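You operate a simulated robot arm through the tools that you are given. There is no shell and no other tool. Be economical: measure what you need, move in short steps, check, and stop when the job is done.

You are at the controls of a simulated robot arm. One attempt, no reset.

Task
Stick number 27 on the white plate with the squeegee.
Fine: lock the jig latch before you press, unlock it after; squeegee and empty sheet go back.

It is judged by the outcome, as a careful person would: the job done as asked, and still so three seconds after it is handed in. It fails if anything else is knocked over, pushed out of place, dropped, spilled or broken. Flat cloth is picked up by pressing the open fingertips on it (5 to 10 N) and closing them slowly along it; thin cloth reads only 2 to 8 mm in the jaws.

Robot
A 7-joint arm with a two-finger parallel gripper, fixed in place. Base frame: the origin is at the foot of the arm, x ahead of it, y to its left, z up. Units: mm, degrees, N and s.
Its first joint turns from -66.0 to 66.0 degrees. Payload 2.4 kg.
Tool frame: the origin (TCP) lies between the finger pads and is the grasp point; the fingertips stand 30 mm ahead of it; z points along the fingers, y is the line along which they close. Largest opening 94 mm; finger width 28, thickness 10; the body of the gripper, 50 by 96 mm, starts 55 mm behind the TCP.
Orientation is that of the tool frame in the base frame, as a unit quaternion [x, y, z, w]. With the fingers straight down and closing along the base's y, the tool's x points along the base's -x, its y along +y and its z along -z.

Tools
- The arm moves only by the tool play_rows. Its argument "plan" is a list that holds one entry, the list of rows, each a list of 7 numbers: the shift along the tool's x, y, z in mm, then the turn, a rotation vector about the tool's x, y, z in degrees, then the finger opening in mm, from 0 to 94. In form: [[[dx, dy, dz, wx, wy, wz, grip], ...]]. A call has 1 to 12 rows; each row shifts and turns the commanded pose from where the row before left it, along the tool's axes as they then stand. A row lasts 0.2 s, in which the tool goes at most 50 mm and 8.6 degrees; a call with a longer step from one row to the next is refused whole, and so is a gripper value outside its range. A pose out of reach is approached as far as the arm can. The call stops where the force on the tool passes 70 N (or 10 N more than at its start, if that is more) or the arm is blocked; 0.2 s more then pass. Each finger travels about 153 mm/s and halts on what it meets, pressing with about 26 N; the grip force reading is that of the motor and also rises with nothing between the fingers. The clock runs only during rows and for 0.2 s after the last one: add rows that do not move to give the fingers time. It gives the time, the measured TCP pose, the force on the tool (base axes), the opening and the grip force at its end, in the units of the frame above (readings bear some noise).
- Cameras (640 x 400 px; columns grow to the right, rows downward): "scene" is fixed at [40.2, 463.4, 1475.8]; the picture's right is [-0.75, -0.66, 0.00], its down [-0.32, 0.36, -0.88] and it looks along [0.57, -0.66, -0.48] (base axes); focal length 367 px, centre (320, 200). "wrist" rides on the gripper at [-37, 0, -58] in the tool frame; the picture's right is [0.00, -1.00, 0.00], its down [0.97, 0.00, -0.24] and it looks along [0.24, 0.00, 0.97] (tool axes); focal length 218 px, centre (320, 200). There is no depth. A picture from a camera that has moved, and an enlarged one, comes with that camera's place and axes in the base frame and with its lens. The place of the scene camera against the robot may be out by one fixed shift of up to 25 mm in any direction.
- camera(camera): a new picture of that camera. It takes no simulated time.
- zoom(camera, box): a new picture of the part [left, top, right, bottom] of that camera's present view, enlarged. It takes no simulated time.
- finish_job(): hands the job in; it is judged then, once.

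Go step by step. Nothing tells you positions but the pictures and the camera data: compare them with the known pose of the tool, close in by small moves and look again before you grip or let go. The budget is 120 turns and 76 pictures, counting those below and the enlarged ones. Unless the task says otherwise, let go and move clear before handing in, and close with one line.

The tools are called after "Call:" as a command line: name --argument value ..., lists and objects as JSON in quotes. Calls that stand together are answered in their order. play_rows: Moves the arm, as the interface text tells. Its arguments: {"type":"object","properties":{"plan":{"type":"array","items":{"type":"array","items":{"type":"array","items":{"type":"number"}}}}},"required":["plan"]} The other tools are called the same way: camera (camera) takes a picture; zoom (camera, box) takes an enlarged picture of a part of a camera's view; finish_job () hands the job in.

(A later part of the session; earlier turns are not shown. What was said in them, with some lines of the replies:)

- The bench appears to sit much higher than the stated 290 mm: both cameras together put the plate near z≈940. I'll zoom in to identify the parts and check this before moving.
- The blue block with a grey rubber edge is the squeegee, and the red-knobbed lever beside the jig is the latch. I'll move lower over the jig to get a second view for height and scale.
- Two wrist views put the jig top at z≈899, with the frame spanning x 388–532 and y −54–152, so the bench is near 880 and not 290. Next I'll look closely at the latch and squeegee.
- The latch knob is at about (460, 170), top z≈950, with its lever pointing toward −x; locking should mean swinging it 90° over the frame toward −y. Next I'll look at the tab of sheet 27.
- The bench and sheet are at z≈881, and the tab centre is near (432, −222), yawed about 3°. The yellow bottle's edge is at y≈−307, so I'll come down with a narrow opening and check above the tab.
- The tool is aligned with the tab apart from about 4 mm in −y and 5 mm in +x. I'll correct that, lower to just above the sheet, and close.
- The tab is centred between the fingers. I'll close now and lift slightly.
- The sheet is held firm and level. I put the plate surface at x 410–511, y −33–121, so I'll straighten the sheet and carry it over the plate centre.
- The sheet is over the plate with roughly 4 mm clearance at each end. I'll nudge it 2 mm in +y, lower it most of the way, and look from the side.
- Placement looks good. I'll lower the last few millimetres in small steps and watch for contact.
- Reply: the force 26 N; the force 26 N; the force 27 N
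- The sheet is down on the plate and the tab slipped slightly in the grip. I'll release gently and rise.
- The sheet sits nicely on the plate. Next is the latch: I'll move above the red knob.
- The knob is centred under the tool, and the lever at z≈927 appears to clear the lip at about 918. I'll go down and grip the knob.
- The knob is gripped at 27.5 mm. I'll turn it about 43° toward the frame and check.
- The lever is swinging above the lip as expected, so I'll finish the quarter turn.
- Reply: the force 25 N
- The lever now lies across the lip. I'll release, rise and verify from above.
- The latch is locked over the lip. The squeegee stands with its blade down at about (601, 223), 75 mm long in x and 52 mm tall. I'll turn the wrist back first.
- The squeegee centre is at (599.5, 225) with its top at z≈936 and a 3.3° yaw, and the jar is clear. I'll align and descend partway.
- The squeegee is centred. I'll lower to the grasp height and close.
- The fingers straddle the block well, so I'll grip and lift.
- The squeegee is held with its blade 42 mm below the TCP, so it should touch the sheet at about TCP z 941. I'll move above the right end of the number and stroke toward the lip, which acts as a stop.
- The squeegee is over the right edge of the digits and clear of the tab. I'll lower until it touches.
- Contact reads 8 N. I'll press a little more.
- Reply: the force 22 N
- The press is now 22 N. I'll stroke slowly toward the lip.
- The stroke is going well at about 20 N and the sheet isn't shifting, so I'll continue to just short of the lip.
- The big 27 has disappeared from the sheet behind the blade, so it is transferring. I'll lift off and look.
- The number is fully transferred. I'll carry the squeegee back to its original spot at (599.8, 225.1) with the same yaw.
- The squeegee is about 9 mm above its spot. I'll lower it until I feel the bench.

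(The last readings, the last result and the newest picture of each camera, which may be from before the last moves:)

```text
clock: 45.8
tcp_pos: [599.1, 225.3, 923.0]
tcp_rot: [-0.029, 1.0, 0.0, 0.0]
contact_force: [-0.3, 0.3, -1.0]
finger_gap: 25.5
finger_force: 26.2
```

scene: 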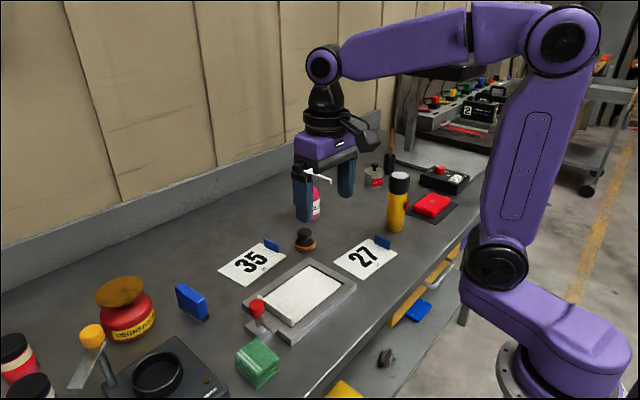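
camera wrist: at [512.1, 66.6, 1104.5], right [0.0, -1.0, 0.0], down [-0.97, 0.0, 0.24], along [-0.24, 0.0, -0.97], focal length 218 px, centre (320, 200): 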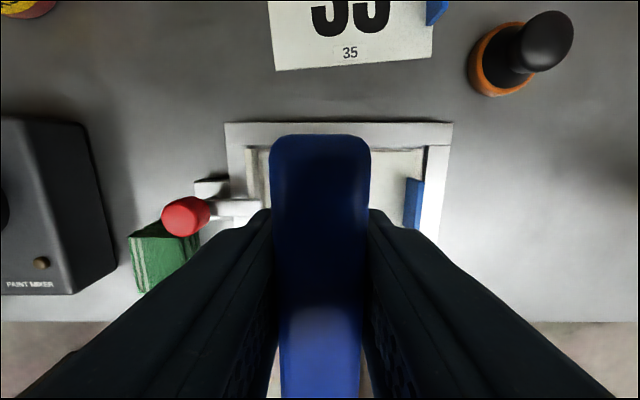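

Contact hasn't registered yet, so I'll go down in fine steps.

Call:
play_rows --plan '[[[0, 0, 0.8, 0, 0, 0, 5], [0, 0, 0, 0, 0, 0, 5]]]'

```text
clock: 46.4
tcp_pos: [599.7, 225.5, 923.4]
tcp_rot: [-0.029, 1.0, 0.0, 0.0]
contact_force: [0.0, -0.4, -0.5]
finger_gap: 25.7
finger_force: 25.9
```

Call:
play_rows --plan '[[[0, 0, 0.8, 0, 0, 0, 5], [0, 0, 0, 0, 0, 0, 5]]]'

```text
clock: 47.0
tcp_pos: [600.8, 224.8, 922.6]
tcp_rot: [-0.029, 1.0, 0.0, 0.0]
contact_force: [-0.9, -0.6, 2.9]
finger_gap: 25.9
finger_force: 26.4
```

It now touches the bench at 3 N. I'll open, rise and check.

Call:
play_rows --plan '[[[0, 0, 0, 0, 0, 0, 28], [0, 0, 0, 0, 0, 0, 36], [0, 0, 0, 0, 0, 0, 46], [0, 0, 0, 0, 0, 0, 46], [0, 0, -25, 0, 0, 0, 46], [0, 0, -40, 0, 0, 0, 46], [0, 0, -45, 0, 0, 0, 46], [0, 0, -40, 0, 0, 3.3, 46], [0, 0, 0, 0, 0, 0, 46]]]'

Call:
zoom --camera "scene" --box '[100, 210, 290, 340]'

```text
clock: 49.0
tcp_pos: [599.9, 223.7, 1071.8]
tcp_rot: [0.0, 1.0, 0.0, 0.0]
contact_force: [0.6, -0.4, -0.1]
finger_gap: 46.0
finger_force: 0.0
```

```text
3.08 times, centred on (195, 275) of scene
camera zoom: at [40.2, 463.4, 1475.8], right [-0.75, -0.66, 0.0], down [-0.32, 0.36, -0.88], along [0.57, -0.66, -0.48], focal length 1131 px, centre (705, -31)
```

zoom: 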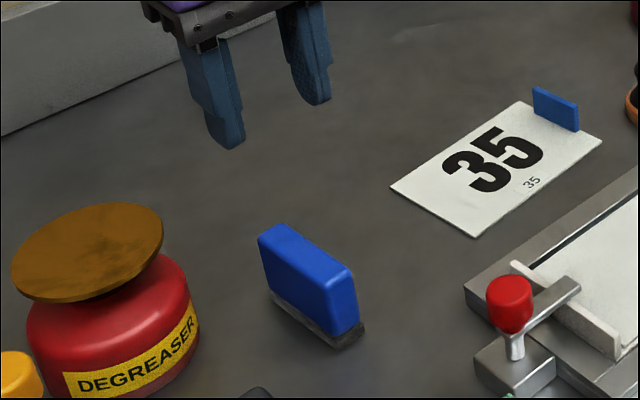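

The squeegee is back standing where it was. Now I'll return to the latch with the wrist turned 90°.

Call:
play_rows --plan '[[[34.7, -13.4, 0, 0, 0, 0, 46], [34.7, -13.4, 0, 0, 0, 0, 46], [34.7, -13.4, 0, 0, 0, 0, 46], [34.7, -13.4, 0, 0, 0, 0, 46], [0, 0, 0, 0, 0, 0, 46]]]'

Call:
play_rows --plan '[[[0, 0, 0, 0, 0, -8.2, 46], [0, 0, 0, 0, 0, -8.2, 46], [0, 0, 0, 0, 0, -8.2, 46], [0, 0, 0, 0, 0, -8.2, 46], [0, 0, 0, 0, 0, -8.2, 46], [0, 0, 0, 0, 0, -8.2, 46], [0, 0, 0, 0, 0, -8.2, 46], [0, 0, 0, 0, 0, -8.2, 46], [0, 0, 0, 0, 0, -8.2, 46], [0, 0, 0, 0, 0, -8.2, 46], [0, 0, 0, 0, 0, -8, 46], [0, 0, 0, 0, 0, 0, 46]]]'

Call:
camera --camera "wrist"

```text
clock: 50.2
tcp_pos: [461.6, 171.8, 1072.3]
tcp_rot: [-0.001, 1.0, 0.0, 0.0]
contact_force: [0.3, 0.3, -1.0]
finger_gap: 46.1
finger_force: 0.1
```

```text
clock: 52.8
tcp_pos: [460.9, 171.1, 1070.9]
tcp_rot: [0.708, -0.707, -0.001, 0.0]
contact_force: [0.1, 0.2, 0.7]
finger_gap: 46.0
finger_force: 0.0
```

```text
35 pictures are left
camera wrist: at [460.6, 208.3, 1129.4], right [1.0, 0.0, 0.0], down [0.0, -0.97, 0.24], along [0.0, -0.24, -0.97], focal length 218 px, centre (320, 200)
```

wrist: 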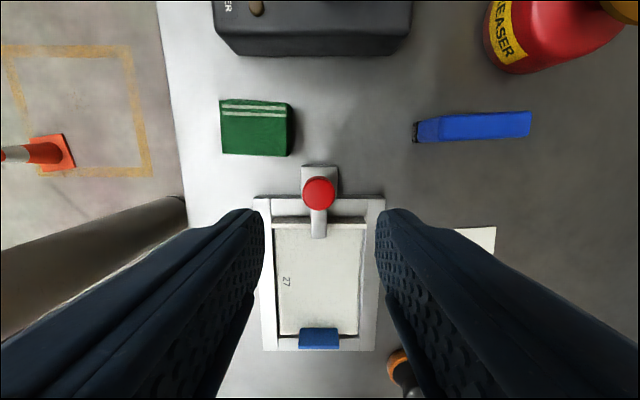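

The knob is centred, so I'll descend and grip it.

Call:
play_rows --plan '[[[1.5, 0, 35, 0, 0, 0, 46], [0, 0, 40, 0, 0, 0, 46], [0, 0, 22, 0, 0, 0, 46], [0, 0, 11, 0, 0, 0, 46], [0, 0, 0, 0, 0, 0, 36], [0, 0, 0, 0, 0, 0, 28], [0, 0, 0, 0, 0, 0, 15], [0, 0, 0, 0, 0, 0, 15]]]'

Call:
play_rows --plan '[[[0, 0, 0, 0, 0, 6, 15], [0, 0, 0, 0, 0, 8.4, 15], [0, 0, 0, 0, 0, 8.4, 15], [0, 0, 0, 0, 0, 8.4, 15], [0, 0, 0, 0, 0, 8.4, 15], [0, 0, 0, 0, 0, 8.4, 15], [0, 0, 0, 0, 0, 8.4, 15], [0, 0, 0, 0, 0, 8.4, 15], [0, 0, 0, 0, 0, 8.4, 15], [0, 0, 0, 0, 0, 8.4, 15], [0, 0, 0, 0, 0, 8.4, 15], [0, 0, 0, 0, 0, 0, 15]]]'

Call:
zoom --camera "scene" --box '[210, 230, 340, 350]'

```text
clock: 54.6
tcp_pos: [461.1, 168.9, 964.1]
tcp_rot: [0.707, -0.707, -0.001, 0.001]
contact_force: [-13.0, 0.7, -0.4]
finger_gap: 27.3
finger_force: 45.0
```

```text
clock: 57.2
tcp_pos: [460.0, 169.9, 962.9]
tcp_rot: [0.001, 1.0, -0.001, -0.001]
contact_force: [-12.5, -5.9, -12.1]
finger_gap: 27.2
finger_force: 44.8
```

```text
3.33 times, centred on (275, 290) of scene
camera zoom: at [40.0, 463.3, 1475.8], right [-0.75, -0.66, 0.0], down [-0.32, 0.36, -0.88], along [0.57, -0.66, -0.48], focal length 1225 px, centre (470, -100)
```

zoom: 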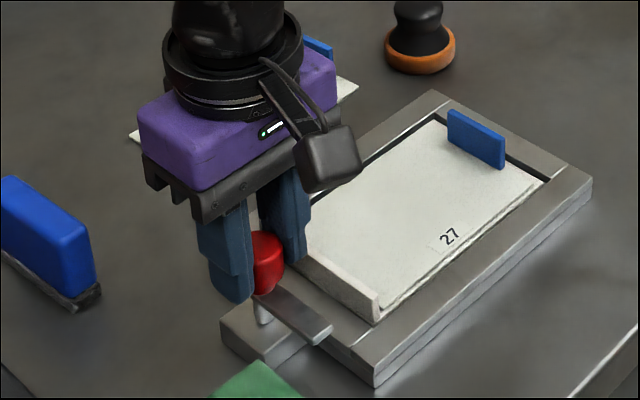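

The latch is back in its starting position. I'll release the knob and go toward the tab on the sheet.

Call:
play_rows --plan '[[[0, 0, 0, 0, 0, 0, 30], [0, 0, 0, 0, 0, 0, 40], [0, 0, 0, 0, 0, 0, 46], [0, 0, -25, 0, 0, 0, 46], [0, 0, -35, 0, 0, 0, 46], [0, -45, 0, 0, 0, 0, 46], [0, -48, 0, 0, 0, 0, 46], [0, -48, 0, 0, 0, 0, 40], [0, -48, 0, 0, 0, 0, 36], [0, 0, 15, 0, 0, 0, 36], [0, 0, 0, 0, 0, 0, 36]]]'

Call:
camera --camera "wrist"

Call:
zoom --camera "scene" --box '[220, 220, 360, 340]'

```text
clock: 59.6
tcp_pos: [461.0, -19.5, 1008.5]
tcp_rot: [0.0, 1.0, 0.0, 0.001]
contact_force: [0.3, -0.1, -0.2]
finger_gap: 35.8
finger_force: 0.2
```

```text
33 pictures are left
camera wrist: at [497.3, -19.8, 1066.5], right [0.0, -1.0, 0.0], down [-0.97, 0.0, 0.24], along [-0.24, 0.0, -0.97], focal length 218 px, centre (320, 200)
```

wrist: 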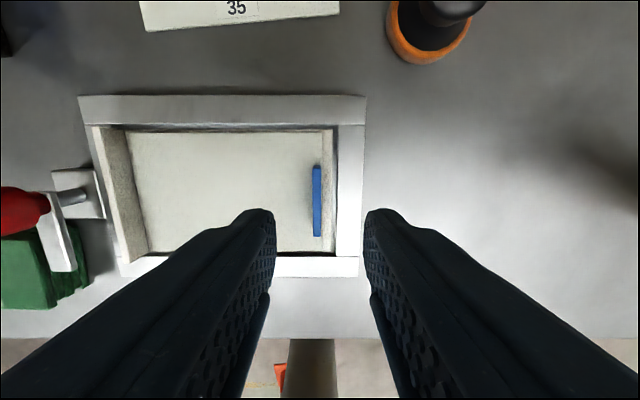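

```text
3.33 times, centred on (290, 280) of scene
camera zoom: at [40.2, 463.3, 1475.8], right [-0.75, -0.66, 0.0], down [-0.32, 0.36, -0.88], along [0.57, -0.66, -0.48], focal length 1225 px, centre (420, -67)
```

zoom: 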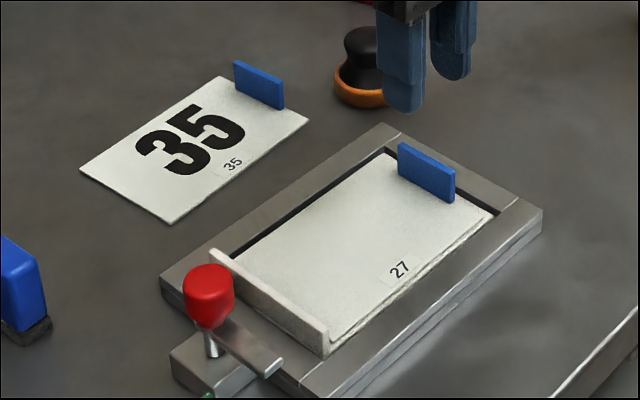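

The latch is unlocked and the sheet lies on the plate with its tab at about (460, −18). I'll lower with a narrow opening to grip the tab.

Call:
play_rows --plan '[[[0, 1.5, 20, 0, 0, 0, 28], [0, 0, 25, 0, 0, 0, 24], [0, 0, 20, 0, 0, 0, 24], [0, 0, 6, 0, 0, 0, 24], [0, 0, 0, 0, 0, 0, 24]]]'

Call:
camera --camera "wrist"

```text
clock: 60.8
tcp_pos: [460.7, -16.8, 937.8]
tcp_rot: [0.001, 1.0, 0.0, 0.0]
contact_force: [-0.3, -0.2, -0.6]
finger_gap: 24.0
finger_force: 0.0
```

```text
31 pictures are left
camera wrist: at [497.1, -17.5, 995.2], right [0.0, -1.0, 0.0], down [-0.97, 0.0, 0.24], along [-0.24, 0.0, -0.97], focal length 218 px, centre (320, 200)
```

wrist: 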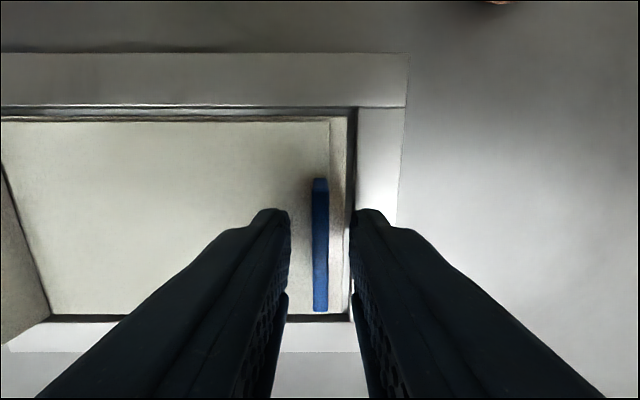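

The tab is centred between the fingers. I'll go down 3 mm, close and lift slowly.

Call:
play_rows --plan '[[[0, 0, 3, 0, 0, 0, 24], [0, 0, 0, 0, 0, 0, 14], [0, 0, 0, 0, 0, 0, 8], [0, 0, 0, 0, 0, 0, 0], [0, 0, 0, 0, 0, 0, 0]]]'

Call:
play_rows --plan '[[[0, 0, -3, 0, 0, 0, 0], [0, 0, -5, 0, 0, 0, 0], [0, 0, -12, 0, 0, 0, 0], [0, 0, -20, 0, 0, 0, 0], [0, 0, -25, 0, 0, 0, 0], [0, 0, 0, 0, 0, 0, 0]]]'

Call:
zoom --camera "scene" --box '[220, 200, 370, 340]'

Call:
camera --camera "wrist"

```text
clock: 62.0
tcp_pos: [459.4, -17.6, 934.0]
tcp_rot: [-0.001, 1.0, 0.0, 0.0]
contact_force: [0.3, -0.1, -0.1]
finger_gap: 4.8
finger_force: 26.5
```

```text
clock: 63.4
tcp_pos: [460.6, -17.1, 1000.2]
tcp_rot: [0.0, 1.0, 0.0, 0.0]
contact_force: [0.3, 0.1, 0.2]
finger_gap: 4.6
finger_force: 26.1
```

```text
2.86 times, centred on (295, 270) of scene
camera zoom: at [40.2, 463.4, 1475.8], right [-0.75, -0.66, 0.0], down [-0.32, 0.36, -0.88], along [0.57, -0.66, -0.48], focal length 1050 px, centre (391, 0)
```

zoom: 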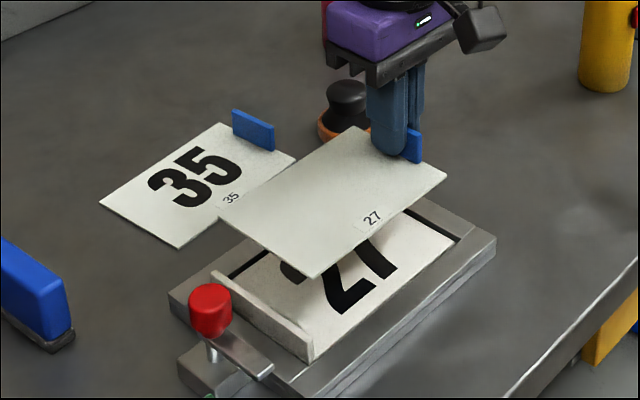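

```text
29 pictures are left
camera wrist: at [497.8, -17.3, 1058.0], right [0.0, -1.0, 0.0], down [-0.97, 0.0, 0.24], along [-0.24, 0.0, -0.97], focal length 218 px, centre (320, 200)
```

wrist: 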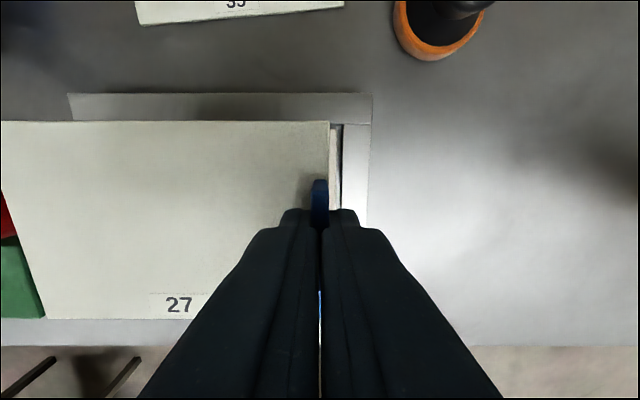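

The plate now carries the 27, and the backing sheet has come away cleanly. I'll carry the sheet back to where it lay, at TCP (434, −224.6) with the 3.2° yaw.

Call:
play_rows --plan '[[[5.3, -41.5, 0, 0, 0, 0, 0], [5.3, -41.5, 0, 0, 0, 0, 0], [5.3, -41.5, 0, 0, 0, 0, 0], [5.3, -41.5, 0, 0, 0, 0, 0], [5.3, -41.5, 0, 0, 0, 0, 0], [0, 0, 10, 0, 0, 3.2, 0], [0, 0, 30, 0, 0, 0, 0], [0, 0, 25, 0, 0, 0, 0], [0, 0, 10, 0, 0, 0, 0], [0, 0, 0, 0, 0, 0, 0]]]'

Call:
camera --camera "wrist"

Call:
zoom --camera "scene" --box '[220, 200, 430, 340]'

```text
clock: 65.6
tcp_pos: [434.4, -224.9, 925.5]
tcp_rot: [0.028, 1.0, 0.0, 0.0]
contact_force: [-0.9, 0.5, -0.8]
finger_gap: 4.9
finger_force: 26.0
```

```text
28 pictures are left
camera wrist: at [471.5, -226.8, 982.1], right [-0.06, -1.0, 0.0], down [-0.97, 0.05, 0.24], along [-0.24, 0.01, -0.97], focal length 218 px, centre (320, 200)
```

wrist: 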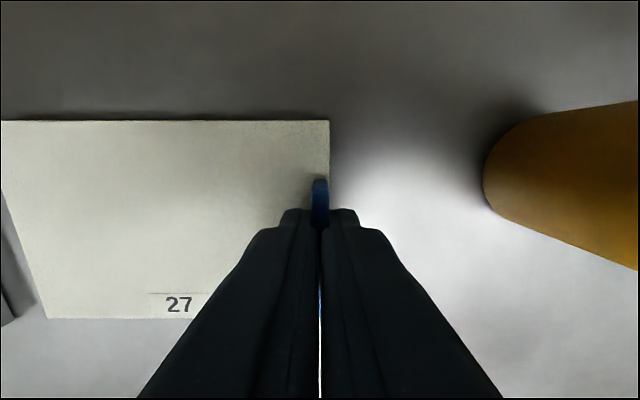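

```text
2.86 times, centred on (325, 270) of scene
camera zoom: at [40.2, 463.4, 1475.8], right [-0.75, -0.66, 0.0], down [-0.32, 0.36, -0.88], along [0.57, -0.66, -0.48], focal length 1050 px, centre (306, 0)
```

zoom: 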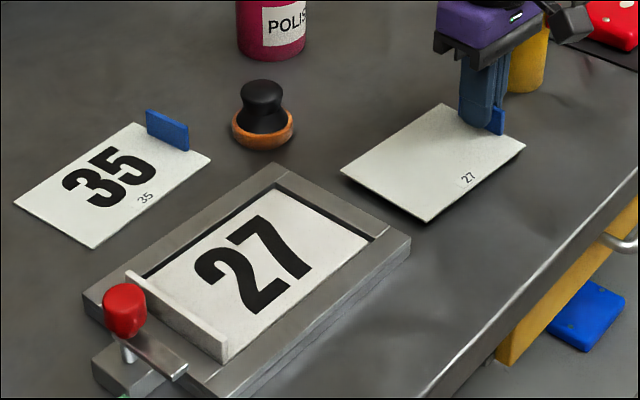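

The sheet is about 8 mm above its old spot. I'll lower it until it touches the bench.

Call:
play_rows --plan '[[[0, 0, 4, 0, 0, 0, 0], [0, 0, 3, 0, 0, 0, 0], [0, 0, 0, 0, 0, 0, 0]]]'

Call:
play_rows --plan '[[[0, 0, 1, 0, 0, 0, 0], [0, 0, 0, 0, 0, 0, 0]]]'

```text
clock: 66.4
tcp_pos: [435.6, -225.6, 917.4]
tcp_rot: [0.028, 1.0, 0.0, 0.001]
contact_force: [-0.7, 0.1, 1.9]
finger_gap: 4.9
finger_force: 26.2
```

```text
clock: 67.0
tcp_pos: [434.4, -225.1, 916.2]
tcp_rot: [0.028, 1.0, 0.001, 0.001]
contact_force: [-1.9, 1.4, 17.0]
finger_gap: 4.9
finger_force: 25.9
```

The sheet is on the bench. I'll release it and move clear.

Call:
play_rows --plan '[[[0, 0, -0.8, 0, 0, 0, 4], [0, 0, 0, 0, 0, 0, 9], [0, 0, 0, 0, 0, 0, 16], [0, 0, 0, 0, 0, 0, 30], [0, 0, 0, 0, 0, 0, 30], [0, 0, -20, 0, 0, 0, 30], [0, 0, -40, 0, 0, 0, 30], [0, 0, -45, 0, 0, 0, 30], [0, 0, -45, 0, 0, 0, 40], [10, 20, -40, 0, 0, 0, 50], [0, 0, 0, 0, 0, 0, 50]]]'

Call:
camera --camera "wrist"

Call:
camera --camera "scene"

Call:
zoom --camera "scene" --box '[220, 200, 430, 340]'

```text
clock: 69.4
tcp_pos: [424.5, -204.9, 1109.2]
tcp_rot: [0.028, 1.0, 0.0, 0.0]
contact_force: [0.3, 0.4, 0.9]
finger_gap: 49.7
finger_force: 0.1
```

```text
26 pictures are left
camera wrist: at [462.6, -206.7, 1166.6], right [-0.06, -1.0, 0.0], down [-0.97, 0.05, 0.24], along [-0.24, 0.01, -0.97], focal length 218 px, centre (320, 200)
```

wrist: 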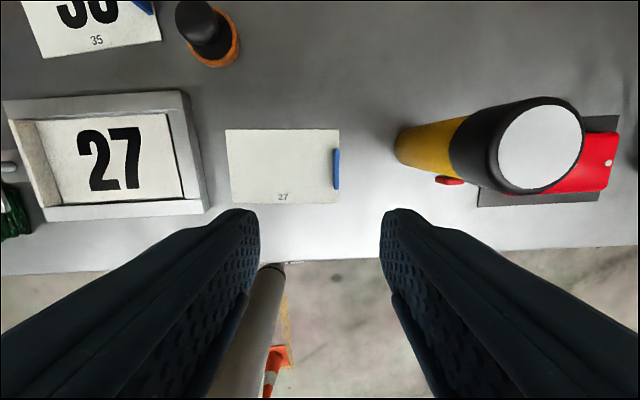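

```text
25 pictures are left
```

scene: 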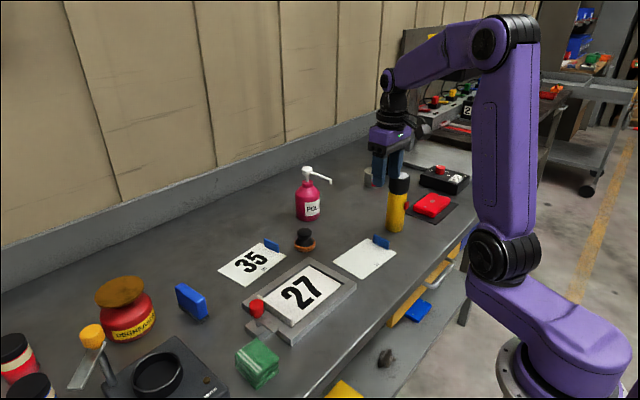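

```text
2.86 times, centred on (325, 270) of scene
camera zoom: at [40.1, 463.4, 1475.8], right [-0.75, -0.66, 0.0], down [-0.32, 0.36, -0.88], along [0.57, -0.66, -0.48], focal length 1050 px, centre (306, 0)
```

zoom: 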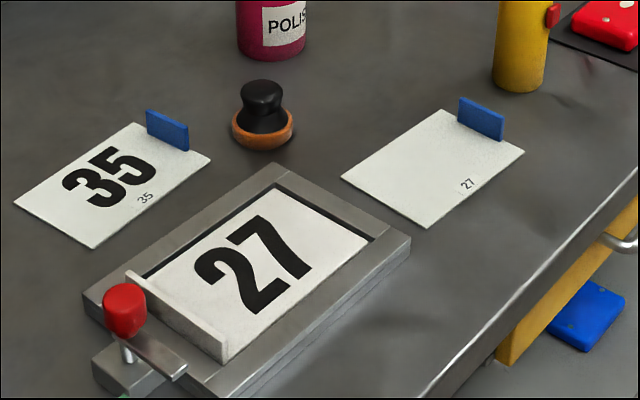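

The number is on the plate, the latch is open, and the squeegee and empty sheet are back in their places. The arm is clear, so I'm handing in.

Call:
finish_job

```text
The job is handed in.
```

Number 27 is on the white plate. I locked the latch before pressing and unlocked it after, and the squeegee and empty sheet are back where they started.
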